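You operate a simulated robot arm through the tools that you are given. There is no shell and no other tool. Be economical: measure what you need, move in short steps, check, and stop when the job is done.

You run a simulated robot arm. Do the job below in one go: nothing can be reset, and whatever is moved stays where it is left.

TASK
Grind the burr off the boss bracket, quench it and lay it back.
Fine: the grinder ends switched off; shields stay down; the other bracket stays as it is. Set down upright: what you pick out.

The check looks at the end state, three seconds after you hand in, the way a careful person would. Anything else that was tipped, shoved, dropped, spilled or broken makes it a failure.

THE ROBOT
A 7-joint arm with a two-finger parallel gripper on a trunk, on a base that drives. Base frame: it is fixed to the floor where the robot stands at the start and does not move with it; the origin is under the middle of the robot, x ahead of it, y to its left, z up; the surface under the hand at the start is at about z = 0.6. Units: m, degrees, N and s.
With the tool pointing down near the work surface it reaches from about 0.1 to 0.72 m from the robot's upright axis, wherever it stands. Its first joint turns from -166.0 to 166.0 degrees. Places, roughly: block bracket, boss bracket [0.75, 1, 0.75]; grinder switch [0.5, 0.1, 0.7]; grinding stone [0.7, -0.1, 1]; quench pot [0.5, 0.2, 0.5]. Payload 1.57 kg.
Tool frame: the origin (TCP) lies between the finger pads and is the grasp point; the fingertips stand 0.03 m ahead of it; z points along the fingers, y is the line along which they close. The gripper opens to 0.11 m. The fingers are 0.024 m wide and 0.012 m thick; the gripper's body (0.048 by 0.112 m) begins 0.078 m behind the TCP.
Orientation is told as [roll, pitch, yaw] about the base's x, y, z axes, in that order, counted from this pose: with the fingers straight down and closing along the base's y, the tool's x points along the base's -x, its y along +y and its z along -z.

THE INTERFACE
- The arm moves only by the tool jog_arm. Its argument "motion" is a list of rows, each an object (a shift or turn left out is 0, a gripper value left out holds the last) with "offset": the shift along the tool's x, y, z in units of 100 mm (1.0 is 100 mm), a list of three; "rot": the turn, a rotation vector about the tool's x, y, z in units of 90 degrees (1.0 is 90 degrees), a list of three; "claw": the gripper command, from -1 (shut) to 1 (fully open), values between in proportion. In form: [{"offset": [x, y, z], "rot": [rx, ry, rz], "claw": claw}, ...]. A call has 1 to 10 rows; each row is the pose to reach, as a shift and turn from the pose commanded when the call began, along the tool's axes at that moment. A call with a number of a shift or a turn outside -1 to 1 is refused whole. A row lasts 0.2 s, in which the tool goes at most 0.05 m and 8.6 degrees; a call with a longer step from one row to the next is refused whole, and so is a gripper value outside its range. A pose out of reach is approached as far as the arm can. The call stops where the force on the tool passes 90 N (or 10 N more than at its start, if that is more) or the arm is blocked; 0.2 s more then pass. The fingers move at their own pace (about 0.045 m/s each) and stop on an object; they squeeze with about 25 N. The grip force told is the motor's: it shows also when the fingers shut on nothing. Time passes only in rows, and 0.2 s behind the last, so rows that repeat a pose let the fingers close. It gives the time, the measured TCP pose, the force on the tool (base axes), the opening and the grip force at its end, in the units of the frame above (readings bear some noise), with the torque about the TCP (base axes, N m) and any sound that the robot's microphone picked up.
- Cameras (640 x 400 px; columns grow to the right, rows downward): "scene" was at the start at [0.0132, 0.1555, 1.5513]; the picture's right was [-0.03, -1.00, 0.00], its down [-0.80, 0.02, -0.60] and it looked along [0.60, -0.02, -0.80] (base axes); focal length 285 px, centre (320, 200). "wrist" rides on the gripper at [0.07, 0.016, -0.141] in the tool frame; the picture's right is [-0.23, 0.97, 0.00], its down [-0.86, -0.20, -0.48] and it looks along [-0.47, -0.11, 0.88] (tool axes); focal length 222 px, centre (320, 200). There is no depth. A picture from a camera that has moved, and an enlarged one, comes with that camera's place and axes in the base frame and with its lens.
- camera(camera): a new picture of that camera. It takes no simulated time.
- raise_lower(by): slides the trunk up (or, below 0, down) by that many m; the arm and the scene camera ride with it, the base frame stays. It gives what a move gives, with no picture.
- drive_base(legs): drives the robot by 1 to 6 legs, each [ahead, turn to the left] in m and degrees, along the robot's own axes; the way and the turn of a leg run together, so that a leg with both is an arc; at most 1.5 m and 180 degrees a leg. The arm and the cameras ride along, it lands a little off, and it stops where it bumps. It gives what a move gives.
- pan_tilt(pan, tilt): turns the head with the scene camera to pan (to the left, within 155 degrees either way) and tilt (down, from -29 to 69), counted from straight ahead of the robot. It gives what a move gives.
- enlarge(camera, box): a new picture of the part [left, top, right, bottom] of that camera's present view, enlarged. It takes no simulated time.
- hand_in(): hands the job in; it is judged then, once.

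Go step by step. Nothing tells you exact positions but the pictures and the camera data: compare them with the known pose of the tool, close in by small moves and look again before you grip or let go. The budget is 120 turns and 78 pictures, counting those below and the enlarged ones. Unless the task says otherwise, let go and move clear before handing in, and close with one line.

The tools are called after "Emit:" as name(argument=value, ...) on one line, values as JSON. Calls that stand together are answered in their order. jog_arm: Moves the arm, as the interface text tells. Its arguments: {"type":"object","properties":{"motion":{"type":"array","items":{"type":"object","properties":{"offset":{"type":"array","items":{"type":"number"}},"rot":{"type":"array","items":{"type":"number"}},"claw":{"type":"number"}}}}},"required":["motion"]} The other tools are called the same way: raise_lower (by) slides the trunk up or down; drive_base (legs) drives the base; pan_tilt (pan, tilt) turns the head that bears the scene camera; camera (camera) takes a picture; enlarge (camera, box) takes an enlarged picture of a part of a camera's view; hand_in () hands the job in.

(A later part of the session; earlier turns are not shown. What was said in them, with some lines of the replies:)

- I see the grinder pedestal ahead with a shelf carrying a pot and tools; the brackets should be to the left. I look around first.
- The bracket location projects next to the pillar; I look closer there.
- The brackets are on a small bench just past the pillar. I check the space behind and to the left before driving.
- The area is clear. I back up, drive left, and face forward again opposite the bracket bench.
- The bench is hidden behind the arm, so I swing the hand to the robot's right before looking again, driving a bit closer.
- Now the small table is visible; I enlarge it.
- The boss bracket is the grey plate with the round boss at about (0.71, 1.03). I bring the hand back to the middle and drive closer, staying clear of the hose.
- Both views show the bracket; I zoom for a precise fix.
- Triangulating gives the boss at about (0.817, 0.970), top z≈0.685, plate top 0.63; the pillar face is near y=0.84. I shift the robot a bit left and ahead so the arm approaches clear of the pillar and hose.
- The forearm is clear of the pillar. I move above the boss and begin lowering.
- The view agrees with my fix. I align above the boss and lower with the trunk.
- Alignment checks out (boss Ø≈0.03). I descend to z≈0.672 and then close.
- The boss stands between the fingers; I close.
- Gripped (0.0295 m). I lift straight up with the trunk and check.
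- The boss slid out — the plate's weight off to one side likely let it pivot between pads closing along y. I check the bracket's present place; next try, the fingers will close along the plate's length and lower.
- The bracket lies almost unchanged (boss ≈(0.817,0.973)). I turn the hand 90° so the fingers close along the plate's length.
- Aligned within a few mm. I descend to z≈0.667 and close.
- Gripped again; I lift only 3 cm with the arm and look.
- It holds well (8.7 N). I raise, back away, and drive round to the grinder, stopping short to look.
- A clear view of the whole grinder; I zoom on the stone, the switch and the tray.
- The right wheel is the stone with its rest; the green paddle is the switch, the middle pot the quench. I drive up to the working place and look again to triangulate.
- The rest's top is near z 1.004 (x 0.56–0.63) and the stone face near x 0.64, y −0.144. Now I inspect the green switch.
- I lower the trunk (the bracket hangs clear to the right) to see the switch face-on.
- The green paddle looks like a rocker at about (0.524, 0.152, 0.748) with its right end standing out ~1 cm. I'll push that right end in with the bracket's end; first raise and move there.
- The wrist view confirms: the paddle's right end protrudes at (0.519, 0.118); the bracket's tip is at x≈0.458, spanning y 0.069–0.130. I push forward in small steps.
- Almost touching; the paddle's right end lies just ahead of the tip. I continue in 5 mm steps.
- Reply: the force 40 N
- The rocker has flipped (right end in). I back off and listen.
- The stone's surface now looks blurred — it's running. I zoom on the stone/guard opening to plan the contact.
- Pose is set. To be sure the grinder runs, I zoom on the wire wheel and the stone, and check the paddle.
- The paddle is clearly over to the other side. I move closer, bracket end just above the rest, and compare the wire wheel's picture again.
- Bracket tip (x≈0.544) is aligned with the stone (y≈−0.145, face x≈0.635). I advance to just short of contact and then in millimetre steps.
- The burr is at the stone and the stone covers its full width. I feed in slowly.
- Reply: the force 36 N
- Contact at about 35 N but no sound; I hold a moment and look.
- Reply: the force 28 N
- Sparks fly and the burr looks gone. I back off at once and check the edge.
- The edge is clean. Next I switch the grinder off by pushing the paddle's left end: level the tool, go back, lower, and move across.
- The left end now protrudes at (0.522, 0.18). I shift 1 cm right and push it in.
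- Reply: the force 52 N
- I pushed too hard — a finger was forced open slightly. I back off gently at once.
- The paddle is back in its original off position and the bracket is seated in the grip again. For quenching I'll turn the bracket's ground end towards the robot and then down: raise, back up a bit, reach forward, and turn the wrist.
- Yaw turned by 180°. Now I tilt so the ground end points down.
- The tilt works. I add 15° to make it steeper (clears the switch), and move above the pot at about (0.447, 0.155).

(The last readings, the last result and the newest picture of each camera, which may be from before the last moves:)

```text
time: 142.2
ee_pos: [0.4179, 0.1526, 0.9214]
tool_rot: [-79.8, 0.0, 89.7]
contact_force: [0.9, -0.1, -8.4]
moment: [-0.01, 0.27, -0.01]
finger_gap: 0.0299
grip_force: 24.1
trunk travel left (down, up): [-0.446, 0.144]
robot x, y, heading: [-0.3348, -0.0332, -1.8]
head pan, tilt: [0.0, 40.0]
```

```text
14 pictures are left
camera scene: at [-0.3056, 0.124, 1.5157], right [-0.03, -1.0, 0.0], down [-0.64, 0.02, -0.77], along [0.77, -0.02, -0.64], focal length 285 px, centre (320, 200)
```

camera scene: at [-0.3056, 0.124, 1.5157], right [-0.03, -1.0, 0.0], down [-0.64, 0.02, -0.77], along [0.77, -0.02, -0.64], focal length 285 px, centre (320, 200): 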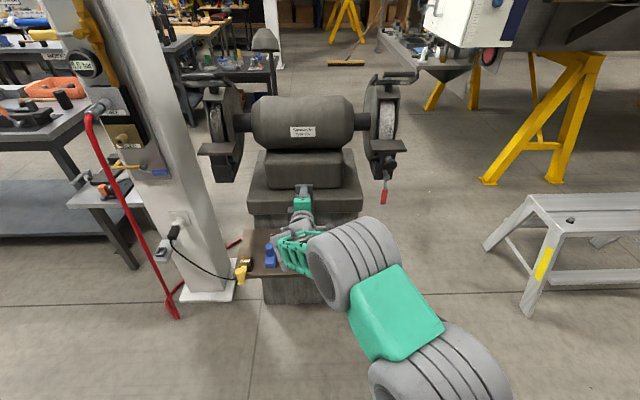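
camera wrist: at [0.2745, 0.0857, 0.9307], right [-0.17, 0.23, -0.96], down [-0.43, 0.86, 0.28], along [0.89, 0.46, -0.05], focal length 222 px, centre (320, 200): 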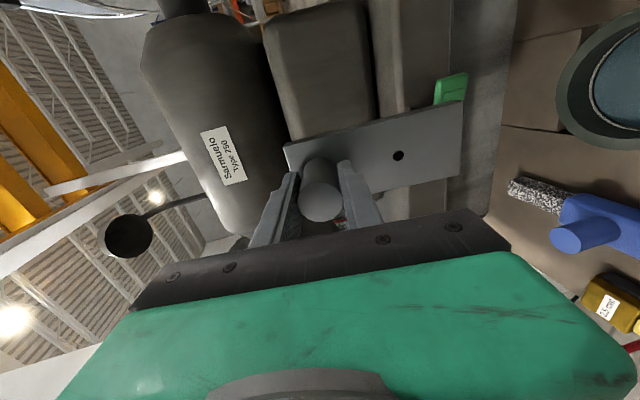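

The pot fix agrees, (0.453, 0.158). I trim position and lower by trunk until the tip is just above the rim.

Emit:
jog_arm(motion=[{"offset": [-0.05, -0.01, 0.06]}, {"offset": [-0.05, -0.01, 0.06]}])

Emit:
raise_lower(by=-0.14)

Emit:
camera(camera="wrist")

Emit:
enlarge(camera="scene", box=[220, 140, 420, 300])

```text
time: 142.8
ee_pos: [0.4224, 0.1578, 0.9218]
tool_rot: [-79.7, 0.1, 89.7]
contact_force: [0.6, 0.4, -9.6]
moment: [-0.01, 0.3, -0.01]
finger_gap: 0.0296
grip_force: 25.2
trunk travel left (down, up): [-0.446, 0.144]
robot x, y, heading: [-0.336, -0.0306, -1.6]
head pan, tilt: [0.0, 40.0]
```

```text
time: 144.4
ee_pos: [0.4224, 0.1584, 0.7831]
tool_rot: [-79.7, 0.0, 89.8]
contact_force: [-0.7, 1.0, -9.2]
moment: [0.03, 0.25, 0.03]
finger_gap: 0.0299
grip_force: 24.7
trunk travel left (down, up): [-0.306, 0.284]
robot x, y, heading: [-0.3364, -0.0328, -1.5]
head pan, tilt: [0.0, 40.0]
```

```text
13 pictures are left
camera wrist: at [0.28, 0.0901, 0.7908], right [-0.17, 0.23, -0.96], down [-0.43, 0.86, 0.28], along [0.89, 0.46, -0.05], focal length 222 px, centre (320, 200)
```

wrist: 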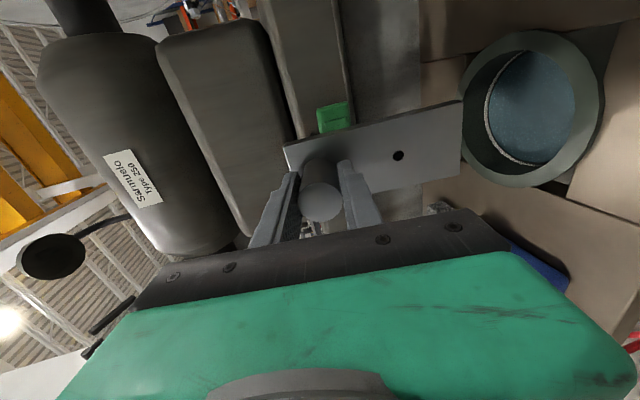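

```text
2.50 times, centred on (320, 220) of scene
camera zoom: at [-0.3057, 0.1239, 1.3757], right [-0.03, -1.0, 0.0], down [-0.64, 0.02, -0.77], along [0.77, -0.02, -0.64], focal length 713 px, centre (320, 150)
```

zoom: 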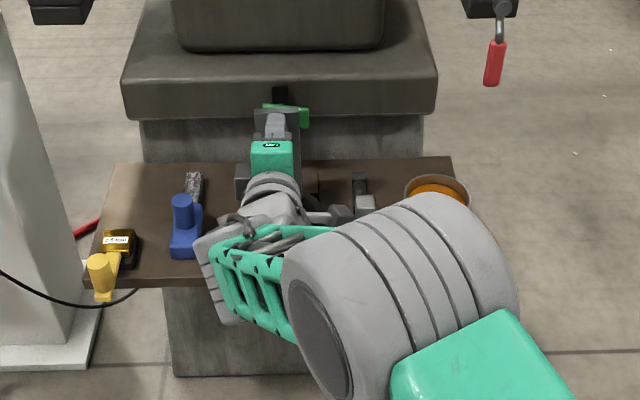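

Estimates of the pot's x differ by about 2 cm, so I lower the tip nearly to rim height and compare directly.

Emit:
raise_lower(by=-0.03)

Emit:
camera(camera="wrist")

```text
time: 145.2
ee_pos: [0.4219, 0.1588, 0.7518]
tool_rot: [-79.7, 0.0, 89.7]
contact_force: [0.5, -0.4, -9.0]
moment: [0.0, 0.24, 0.0]
finger_gap: 0.0298
grip_force: 25.3
trunk travel left (down, up): [-0.276, 0.314]
robot x, y, heading: [-0.3345, -0.0331, -1.7]
head pan, tilt: [0.0, 40.0]
```

```text
11 pictures are left
camera wrist: at [0.2799, 0.0901, 0.7608], right [-0.17, 0.23, -0.96], down [-0.43, 0.86, 0.28], along [0.89, 0.46, -0.05], focal length 222 px, centre (320, 200)
```

wrist: 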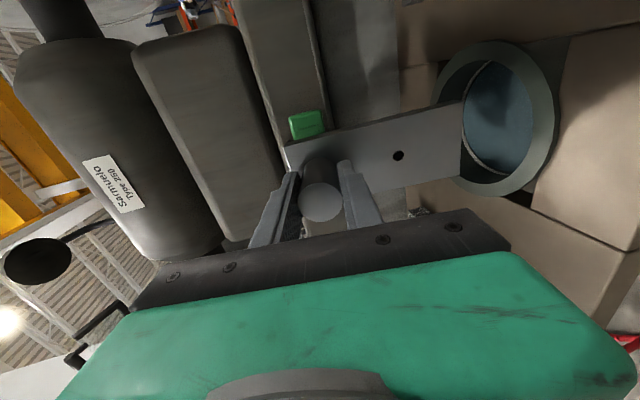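

A proper fit of the rim's extents gives the pot centre at (0.448, 0.156, 0.61), so the tip (0.443, 0.158) is well centred. I lower it in, watching the force.

Emit:
raise_lower(by=-0.03)

Emit:
camera(camera="wrist")

```text
time: 145.9
ee_pos: [0.4236, 0.1585, 0.7209]
tool_rot: [-79.7, 0.0, 89.7]
contact_force: [-0.4, 0.9, -9.4]
moment: [0.0, 0.28, -0.01]
finger_gap: 0.0298
grip_force: 24.8
trunk travel left (down, up): [-0.246, 0.344]
robot x, y, heading: [-0.3353, -0.0335, -1.4]
head pan, tilt: [0.0, 40.0]
```

```text
10 pictures are left
camera wrist: at [0.2799, 0.0901, 0.7308], right [-0.17, 0.23, -0.96], down [-0.43, 0.86, 0.28], along [0.89, 0.46, -0.05], focal length 222 px, centre (320, 200)
```

wrist: 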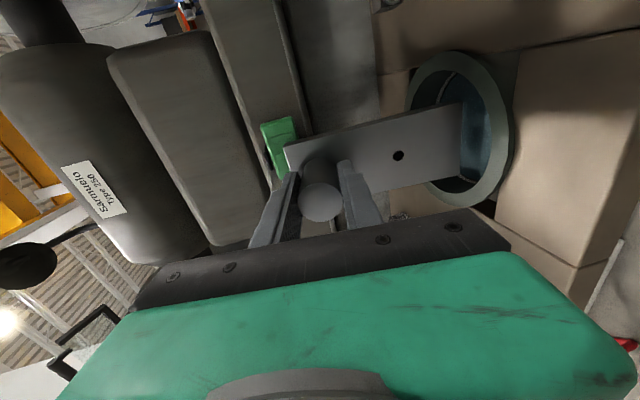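

The tip is now inside the rim, well placed. I lower further into the water.

Emit:
raise_lower(by=-0.035)

Emit:
jog_arm(motion=[{}, {}, {}, {}, {}, {}, {}, {}])

Emit:
camera(camera="wrist")

```text
time: 146.7
ee_pos: [0.4229, 0.158, 0.6863]
tool_rot: [-79.7, 0.0, 89.7]
contact_force: [0.2, 0.6, -8.9]
moment: [0.03, 0.28, -0.02]
finger_gap: 0.0298
grip_force: 24.7
trunk travel left (down, up): [-0.211, 0.379]
robot x, y, heading: [-0.3347, -0.0337, -1.4]
head pan, tilt: [0.0, 40.0]
```

```text
time: 148.5
ee_pos: [0.4227, 0.1587, 0.6854]
tool_rot: [-79.6, 0.0, 89.7]
contact_force: [0.4, -0.1, -9.7]
moment: [-0.01, 0.3, 0.0]
finger_gap: 0.0297
grip_force: 24.6
trunk travel left (down, up): [-0.211, 0.379]
robot x, y, heading: [-0.3366, -0.0305, -1.6]
head pan, tilt: [0.0, 40.0]
```

```text
9 pictures are left
camera wrist: at [0.2798, 0.0901, 0.6956], right [-0.17, 0.23, -0.96], down [-0.43, 0.86, 0.28], along [0.89, 0.46, -0.05], focal length 222 px, centre (320, 200)
```

wrist: 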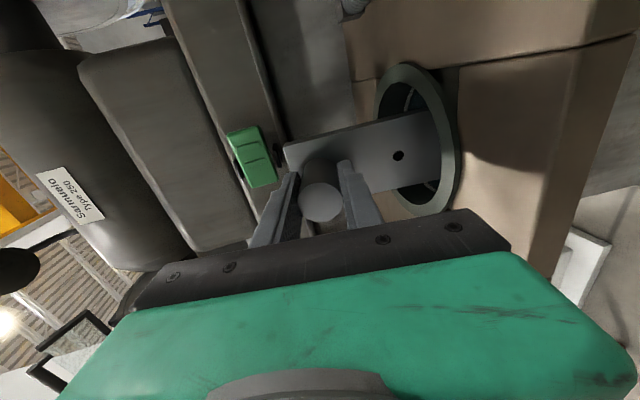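

The end is in the pot; I go 1.5 cm deeper and dwell.

Emit:
raise_lower(by=-0.015)

Emit:
jog_arm(motion=[{}, {}, {}, {}, {}, {}, {}, {}, {}, {}])

Emit:
enlarge(camera="wrist", box=[340, 40, 500, 240])

```text
time: 149.1
ee_pos: [0.422, 0.1592, 0.6718]
tool_rot: [-79.8, 0.0, 89.7]
contact_force: [-0.3, -1.3, -9.5]
moment: [0.02, 0.27, 0.0]
finger_gap: 0.0299
grip_force: 24.8
trunk travel left (down, up): [-0.196, 0.394]
robot x, y, heading: [-0.3352, -0.0348, -1.7]
head pan, tilt: [0.0, 40.0]
```

```text
time: 151.3
ee_pos: [0.4216, 0.1582, 0.6709]
tool_rot: [-79.8, 0.0, 89.7]
contact_force: [0.2, -0.5, -10.2]
moment: [0.02, 0.25, 0.0]
finger_gap: 0.0297
grip_force: 25.0
trunk travel left (down, up): [-0.196, 0.394]
robot x, y, heading: [-0.3313, -0.032, -1.5]
head pan, tilt: [0.0, 40.0]
```

```text
2.00 times, centred on (420, 140) of wrist
camera zoom: at [0.2798, 0.0901, 0.6806], right [-0.17, 0.23, -0.96], down [-0.43, 0.86, 0.28], along [0.89, 0.46, -0.05], focal length 444 px, centre (120, 320)
```

zoom: 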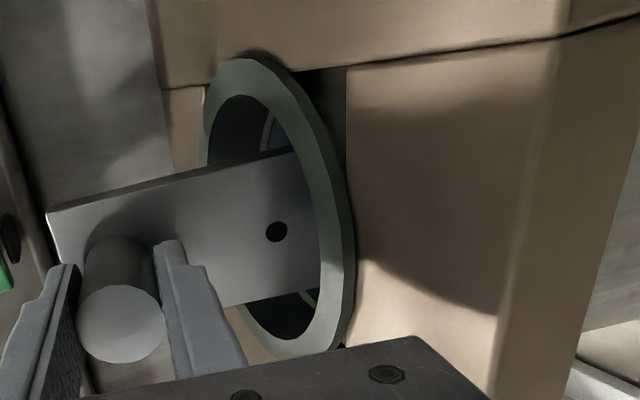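

The end sits about 4 cm under water. I lift straight out and undo the tilt and turn.

Emit:
raise_lower(by=0.3)

Emit:
drive_base(legs=[[-0.2, 0]])

Emit:
jog_arm(motion=[{"rot": [-0.09, 0, 0]}, {"rot": [-0.18, 0, 0]}, {"rot": [-0.27, 0, 0]}, {"rot": [-0.36, 0, 0]}, {"rot": [-0.45, 0, 0]}, {"rot": [-0.54, 0, 0]}, {"rot": [-0.63, 0, 0]}, {"rot": [-0.72, 0, 0]}, {"rot": [-0.81, 0, 0]}, {"rot": [-0.887, 0, 0]}])

Emit:
jog_arm(motion=[{"rot": [0, 0, 0.09]}, {"rot": [0, 0, 0.18]}, {"rot": [0, 0, 0.27]}, {"rot": [0, 0, 0.36]}, {"rot": [0, 0, 0.45]}, {"rot": [0, 0, 0.54]}, {"rot": [0, 0, 0.63]}, {"rot": [0, 0, 0.67]}, {"rot": [0, 0, 0.67]}])

Emit:
jog_arm(motion=[{"rot": [0, 0, 0.09]}, {"rot": [0, 0, 0.18]}, {"rot": [0, 0, 0.27]}, {"rot": [0, 0, 0.36]}, {"rot": [0, 0, 0.45]}, {"rot": [0, 0, 0.54]}, {"rot": [0, 0, 0.63]}, {"rot": [0, 0, 0.67]}, {"rot": [0, 0, 0.67]}])

Emit:
jog_arm(motion=[{"rot": [0, 0, 0.09]}, {"rot": [0, 0, 0.18]}, {"rot": [0, 0, 0.27]}, {"rot": [0, 0, 0.36]}, {"rot": [0, 0, 0.45]}, {"rot": [0, 0, 0.54]}, {"rot": [0, 0, 0.63]}, {"rot": [0, 0, 0.66]}, {"rot": [0, 0, 0.66]}])

Emit:
camera(camera="wrist")

```text
time: 154.3
ee_pos: [0.4237, 0.1586, 0.9698]
tool_rot: [-79.8, 0.1, 89.7]
contact_force: [0.1, 0.7, -9.5]
moment: [0.04, 0.27, 0.0]
finger_gap: 0.0299
grip_force: 25.0
trunk travel left (down, up): [-0.496, 0.094]
robot x, y, heading: [-0.3373, -0.0323, -1.7]
head pan, tilt: [0.0, 40.0]
```

```text
time: 155.9
ee_pos: [0.2196, 0.1622, 0.9705]
tool_rot: [-79.7, -0.1, 89.6]
contact_force: [0.3, -0.5, -9.2]
moment: [0.01, 0.23, -0.01]
finger_gap: 0.0299
grip_force: 25.1
trunk travel left (down, up): [-0.496, 0.094]
robot x, y, heading: [-0.5394, -0.0243, -1.8]
head pan, tilt: [0.0, 40.0]
```

```text
time: 158.2
ee_pos: [0.191, 0.1608, 0.9591]
tool_rot: [-5.7, 0.0, 89.4]
contact_force: [-0.4, 0.9, -9.9]
moment: [-0.02, -0.32, 0.02]
finger_gap: 0.0296
grip_force: 24.5
out of reach, approached as far as the arm can: row 9, 10
trunk travel left (down, up): [-0.496, 0.094]
robot x, y, heading: [-0.5395, -0.0274, -1.6]
head pan, tilt: [0.0, 40.0]
```

```text
time: 160.2
ee_pos: [0.1885, 0.1602, 0.96]
tool_rot: [-2.8, -5.3, 29.3]
contact_force: [-0.1, 0.3, -10.1]
moment: [-0.26, -0.14, 0.0]
finger_gap: 0.03
grip_force: 24.6
trunk travel left (down, up): [-0.496, 0.094]
robot x, y, heading: [-0.5365, -0.0248, -1.9]
head pan, tilt: [0.0, 40.0]
```

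```text
time: 162.2
ee_pos: [0.1902, 0.1605, 0.9612]
tool_rot: [3.1, -5.2, -31.3]
contact_force: [0.5, -0.5, -9.6]
moment: [-0.28, 0.19, 0.05]
finger_gap: 0.0299
grip_force: 24.4
trunk travel left (down, up): [-0.496, 0.094]
robot x, y, heading: [-0.5383, -0.0247, -1.8]
head pan, tilt: [0.0, 40.0]
```

```text
time: 164.2
ee_pos: [0.1894, 0.1617, 0.9614]
tool_rot: [6.1, 0.1, -90.6]
contact_force: [-0.3, -0.5, -8.8]
moment: [-0.03, 0.35, 0.01]
finger_gap: 0.0301
grip_force: 24.7
trunk travel left (down, up): [-0.496, 0.094]
robot x, y, heading: [-0.5374, -0.0251, -2.0]
head pan, tilt: [0.0, 40.0]
```

```text
7 pictures are left
camera wrist: at [0.1914, 0.2314, 1.1028], right [0.97, -0.24, 0.1], down [-0.26, -0.85, 0.45], along [-0.02, -0.47, -0.89], focal length 222 px, centre (320, 200)
```

wrist: 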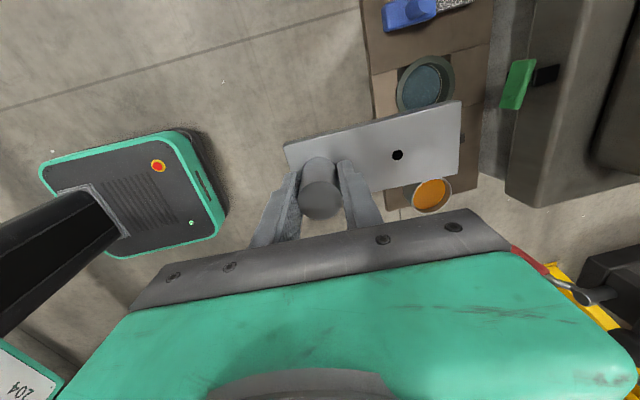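

The bracket is clean and well held. I level the tool, tuck the arm into the earlier carrying pose, and drive back to the bench side.

Emit:
jog_arm(motion=[{"offset": [0, -0.4, 0], "rot": [0.034, 0, 0]}, {"offset": [0, -0.85, 0], "rot": [0.068, 0, 0]}, {"offset": [-0.4, -1, 0], "rot": [0.068, 0, 0]}, {"offset": [-0.85, -1, 0], "rot": [0.068, 0, 0]}, {"offset": [-1, -1, 0], "rot": [0.068, 0, 0]}])

Emit:
jog_arm(motion=[{"offset": [-0.35, -0.3, 0]}, {"offset": [-0.7, -0.6, 0]}, {"offset": [-1, -0.9, 0]}, {"offset": [-1, -1, 0]}])

Emit:
jog_arm(motion=[{"offset": [-0.45, -0.1, 0]}, {"offset": [-0.9, -0.2, 0]}, {"offset": [-1, -0.25, 0]}])

Emit:
jog_arm(motion=[{"offset": [-0.45, 0, 0]}, {"offset": [-0.9, 0, 0]}, {"offset": [-1, 0, 0]}])

Emit:
jog_arm(motion=[{"offset": [-0.45, 0, 0]}, {"offset": [-0.9, 0, 0]}, {"offset": [-1, 0, 0]}])

Emit:
drive_base(legs=[[0, 92], [1.32, 0], [0, -90.5]])

```text
time: 165.3
ee_pos: [0.0876, 0.0604, 0.9508]
tool_rot: [-0.1, 0.0, -90.5]
contact_force: [1.0, 0.4, -9.9]
moment: [0.02, 0.34, 0.04]
finger_gap: 0.0296
grip_force: 25.1
trunk travel left (down, up): [-0.496, 0.094]
robot x, y, heading: [-0.538, -0.0244, -2.0]
head pan, tilt: [0.0, 40.0]
```

```text
time: 166.3
ee_pos: [-0.0112, -0.0361, 0.9526]
tool_rot: [-0.1, 0.1, -90.4]
contact_force: [0.4, -0.2, -8.8]
moment: [-0.02, 0.3, -0.01]
finger_gap: 0.03
grip_force: 25.3
trunk travel left (down, up): [-0.496, 0.094]
robot x, y, heading: [-0.539, -0.0305, -1.6]
head pan, tilt: [0.0, 40.0]
```

```text
time: 167.2
ee_pos: [-0.0387, -0.1356, 0.9509]
tool_rot: [-0.2, 0.1, -90.5]
contact_force: [0.6, -0.5, -9.8]
moment: [-0.03, 0.35, 0.02]
finger_gap: 0.0298
grip_force: 24.7
trunk travel left (down, up): [-0.496, 0.094]
robot x, y, heading: [-0.5363, -0.0286, -1.7]
head pan, tilt: [0.0, 40.0]
```

```text
time: 167.9
ee_pos: [-0.0364, -0.2369, 0.9507]
tool_rot: [-0.1, 0.1, -90.4]
contact_force: [0.2, -0.9, -9.6]
moment: [0.01, 0.3, 0.01]
finger_gap: 0.0296
grip_force: 24.4
trunk travel left (down, up): [-0.496, 0.094]
robot x, y, heading: [-0.5402, -0.0267, -1.8]
head pan, tilt: [0.0, 40.0]
```

```text
time: 168.8
ee_pos: [-0.0396, -0.3384, 0.9508]
tool_rot: [-0.1, 0.0, -90.4]
contact_force: [-0.2, 0.2, -8.9]
moment: [-0.02, 0.33, 0.0]
finger_gap: 0.0296
grip_force: 25.3
trunk travel left (down, up): [-0.496, 0.094]
robot x, y, heading: [-0.5404, -0.0273, -1.8]
head pan, tilt: [0.0, 40.0]
```

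```text
time: 183.0
ee_pos: [-0.0255, 0.9719, 0.9507]
tool_rot: [-0.1, 0.1, -89.0]
contact_force: [-0.5, -0.4, -9.6]
moment: [-0.01, 0.37, -0.03]
finger_gap: 0.0297
grip_force: 24.8
trunk travel left (down, up): [-0.496, 0.094]
robot x, y, heading: [-0.5325, 1.2655, -0.2]
head pan, tilt: [0.0, 40.0]
```

The hand's lateral position matches the laying place (y 0.972). I drive ahead along the same lane as before.

Emit:
drive_base(legs=[[0.5, 0], [0.335, 0]])

Emit:
camera(camera="wrist")

```text
time: 187.7
ee_pos: [0.8026, 0.9755, 0.9506]
tool_rot: [-0.1, 0.1, -88.6]
contact_force: [0.0, -0.3, -9.4]
moment: [-0.03, 0.34, 0.02]
finger_gap: 0.0301
grip_force: 24.4
trunk travel left (down, up): [-0.496, 0.094]
robot x, y, heading: [0.2962, 1.2709, 0.1]
head pan, tilt: [0.0, 40.0]
```

```text
6 pictures are left
camera wrist: at [0.8176, 1.0463, 1.0908], right [0.98, -0.2, 0.0], down [-0.18, -0.86, 0.48], along [-0.1, -0.47, -0.88], focal length 222 px, centre (320, 200)
```

wrist: 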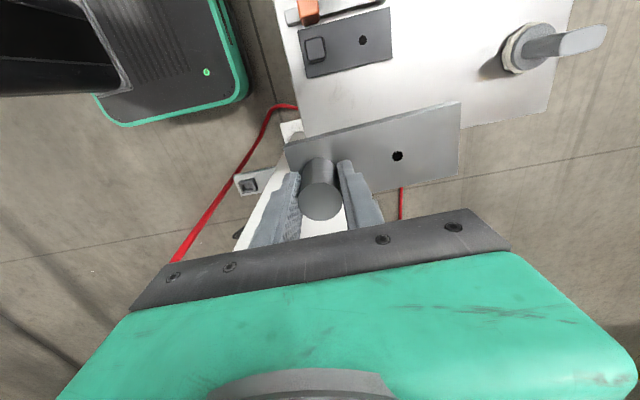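

The other bracket is where it was and odometry agrees. I trim position and yaw to the pick pose and lower to 3 cm above.

Emit:
jog_arm(motion=[{"offset": [-0.045, 0.155, 0], "rot": [0, 0, 0.022]}, {"offset": [-0.045, 0.155, 0], "rot": [0, 0, 0.022]}])

Emit:
raise_lower(by=-0.25)

Emit:
camera(camera="wrist")

```text
time: 188.3
ee_pos: [0.819, 0.9708, 0.9504]
tool_rot: [-0.2, 0.2, -90.6]
contact_force: [-0.3, 0.3, -9.3]
moment: [0.03, 0.38, 0.02]
finger_gap: 0.0297
grip_force: 24.7
trunk travel left (down, up): [-0.496, 0.094]
robot x, y, heading: [0.2933, 1.2713, 0.3]
head pan, tilt: [0.0, 40.0]
```

```text
time: 190.9
ee_pos: [0.8187, 0.9712, 0.7004]
tool_rot: [-0.1, 0.1, -90.6]
contact_force: [0.4, 0.2, -8.4]
moment: [0.02, 0.34, 0.0]
finger_gap: 0.0301
grip_force: 25.6
trunk travel left (down, up): [-0.246, 0.344]
robot x, y, heading: [0.2954, 1.271, 0.2]
head pan, tilt: [0.0, 40.0]
```

```text
5 pictures are left
camera wrist: at [0.8355, 1.0416, 0.8416], right [0.97, -0.24, 0.0], down [-0.21, -0.85, 0.48], along [-0.12, -0.46, -0.88], focal length 222 px, centre (320, 200)
```

wrist: 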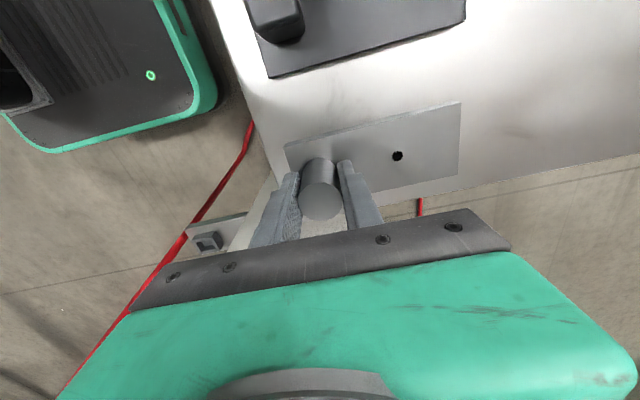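

The view is the same as just after the pick. I lower the last 3 cm gently.

Emit:
jog_arm(motion=[{"offset": [0, 0, 0.1]}, {"offset": [0, 0, 0.2]}, {"offset": [0, 0, 0.26]}, {"offset": [0, 0, 0.29]}, {"offset": [0, 0, 0.31]}, {"offset": [0, 0, 0.31]}])

```text
time: 192.3
ee_pos: [0.8181, 0.9722, 0.6711]
tool_rot: [0.1, 0.0, -90.5]
contact_force: [-0.3, 1.2, 7.0]
moment: [-0.44, 0.42, 0.03]
finger_gap: 0.0299
grip_force: 25.0
trunk travel left (down, up): [-0.246, 0.344]
robot x, y, heading: [0.2956, 1.2708, 0.2]
head pan, tilt: [0.0, 40.0]
```

It is seated on the table (force reversed to +7 N). I release, opening to the same width as before.

Emit:
jog_arm(motion=[{"claw": -0.3}, {"claw": -0.1}, {"claw": 0.35}, {"claw": 0.35}, {"claw": 0.35}])

Emit:
jog_arm(motion=[{"offset": [0, 0, -0.3]}, {"offset": [0, 0, -0.7]}, {"offset": [0, 0, -1]}])

Emit:
raise_lower(by=0.2)

Emit:
camera(camera="wrist")

```text
time: 193.5
ee_pos: [0.8181, 0.9736, 0.67]
tool_rot: [-0.1, 0.2, -90.6]
contact_force: [-0.1, 0.5, -0.6]
moment: [0.0, 0.01, 0.03]
finger_gap: 0.0743
grip_force: 0.0
trunk travel left (down, up): [-0.246, 0.344]
robot x, y, heading: [0.2945, 1.2742, 0.2]
head pan, tilt: [0.0, 40.0]
```

```text
time: 194.3
ee_pos: [0.8154, 0.9719, 0.7701]
tool_rot: [0.0, 0.2, -90.5]
contact_force: [0.2, 0.0, -0.6]
moment: [0.0, 0.01, 0.01]
finger_gap: 0.0744
grip_force: 0.0
trunk travel left (down, up): [-0.246, 0.344]
robot x, y, heading: [0.2953, 1.2704, 0.3]
head pan, tilt: [0.0, 40.0]
```

```text
time: 196.4
ee_pos: [0.8153, 0.972, 0.9697]
tool_rot: [-0.1, 0.1, -90.5]
contact_force: [-0.4, -0.3, 0.3]
moment: [-0.02, 0.01, 0.01]
finger_gap: 0.0744
grip_force: 0.1
trunk travel left (down, up): [-0.446, 0.144]
robot x, y, heading: [0.2946, 1.2712, 0.4]
head pan, tilt: [0.0, 40.0]
```

```text
4 pictures are left
camera wrist: at [0.8327, 1.0414, 1.1108], right [0.97, -0.24, 0.0], down [-0.21, -0.85, 0.48], along [-0.11, -0.46, -0.88], focal length 222 px, centre (320, 200)
```

wrist: 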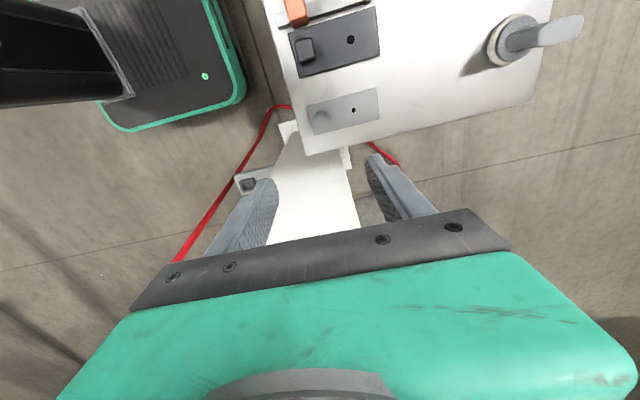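

The bracket lies in its place, upright, with the other bracket untouched. I back away and take a final look at the table and the switch.

Emit:
drive_base(legs=[[-0.6, 0]])

Emit:
pan_tilt(pan=-30, tilt=30)

Emit:
enlarge(camera="scene", box=[130, 100, 450, 300])

```text
time: 199.8
ee_pos: [0.2142, 0.9708, 0.9702]
tool_rot: [-0.1, 0.1, -90.1]
contact_force: [0.6, 0.8, 0.9]
moment: [0.01, -0.01, -0.03]
finger_gap: 0.0743
grip_force: 0.0
trunk travel left (down, up): [-0.446, 0.144]
robot x, y, heading: [-0.3095, 1.2637, 0.8]
head pan, tilt: [0.0, 40.0]
```

```text
time: 200.8
ee_pos: [0.2151, 0.9711, 0.9691]
tool_rot: [-0.1, 0.1, -90.2]
contact_force: [0.6, 0.0, 0.5]
moment: [-0.01, 0.02, -0.02]
finger_gap: 0.0743
grip_force: 0.0
trunk travel left (down, up): [-0.446, 0.144]
robot x, y, heading: [-0.3088, 1.2675, 0.7]
head pan, tilt: [-30.0, 30.0]
```

```text
2.00 times, centred on (290, 200) of scene
camera zoom: at [-0.2924, 1.3785, 1.5311], right [-0.49, -0.87, 0.0], down [-0.44, 0.24, -0.87], along [0.75, -0.42, -0.5], focal length 570 px, centre (380, 200)
```

zoom: 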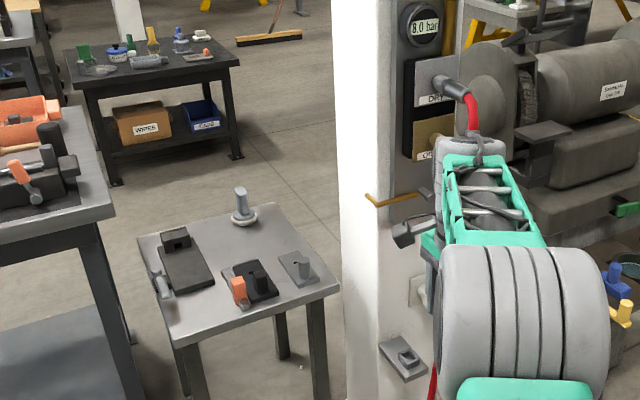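

The table looks right; one last close look at both brackets.

Emit:
enlarge(camera="scene", box=[225, 210, 305, 260])

```text
8.00 times, centred on (265, 235) of scene
camera zoom: at [-0.2924, 1.3785, 1.5311], right [-0.49, -0.87, 0.0], down [-0.44, 0.24, -0.87], along [0.75, -0.42, -0.5], focal length 2280 px, centre (760, -80)
```

zoom: 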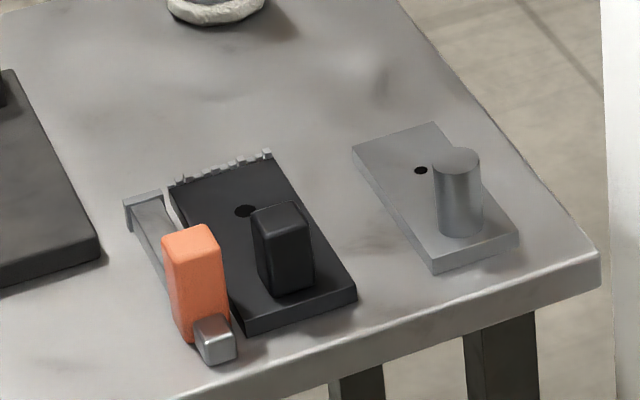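

The boss bracket lies flat and upright with a clean edge, and the block bracket is untouched; I hand in.

Emit:
hand_in()

```text
The job is handed in.
```

The boss bracket's burr is ground off, and it has been quenched and laid back upright in its place. I switched the grinder off (its paddle is back where it started), left the shields down, and didn't touch the other bracket.
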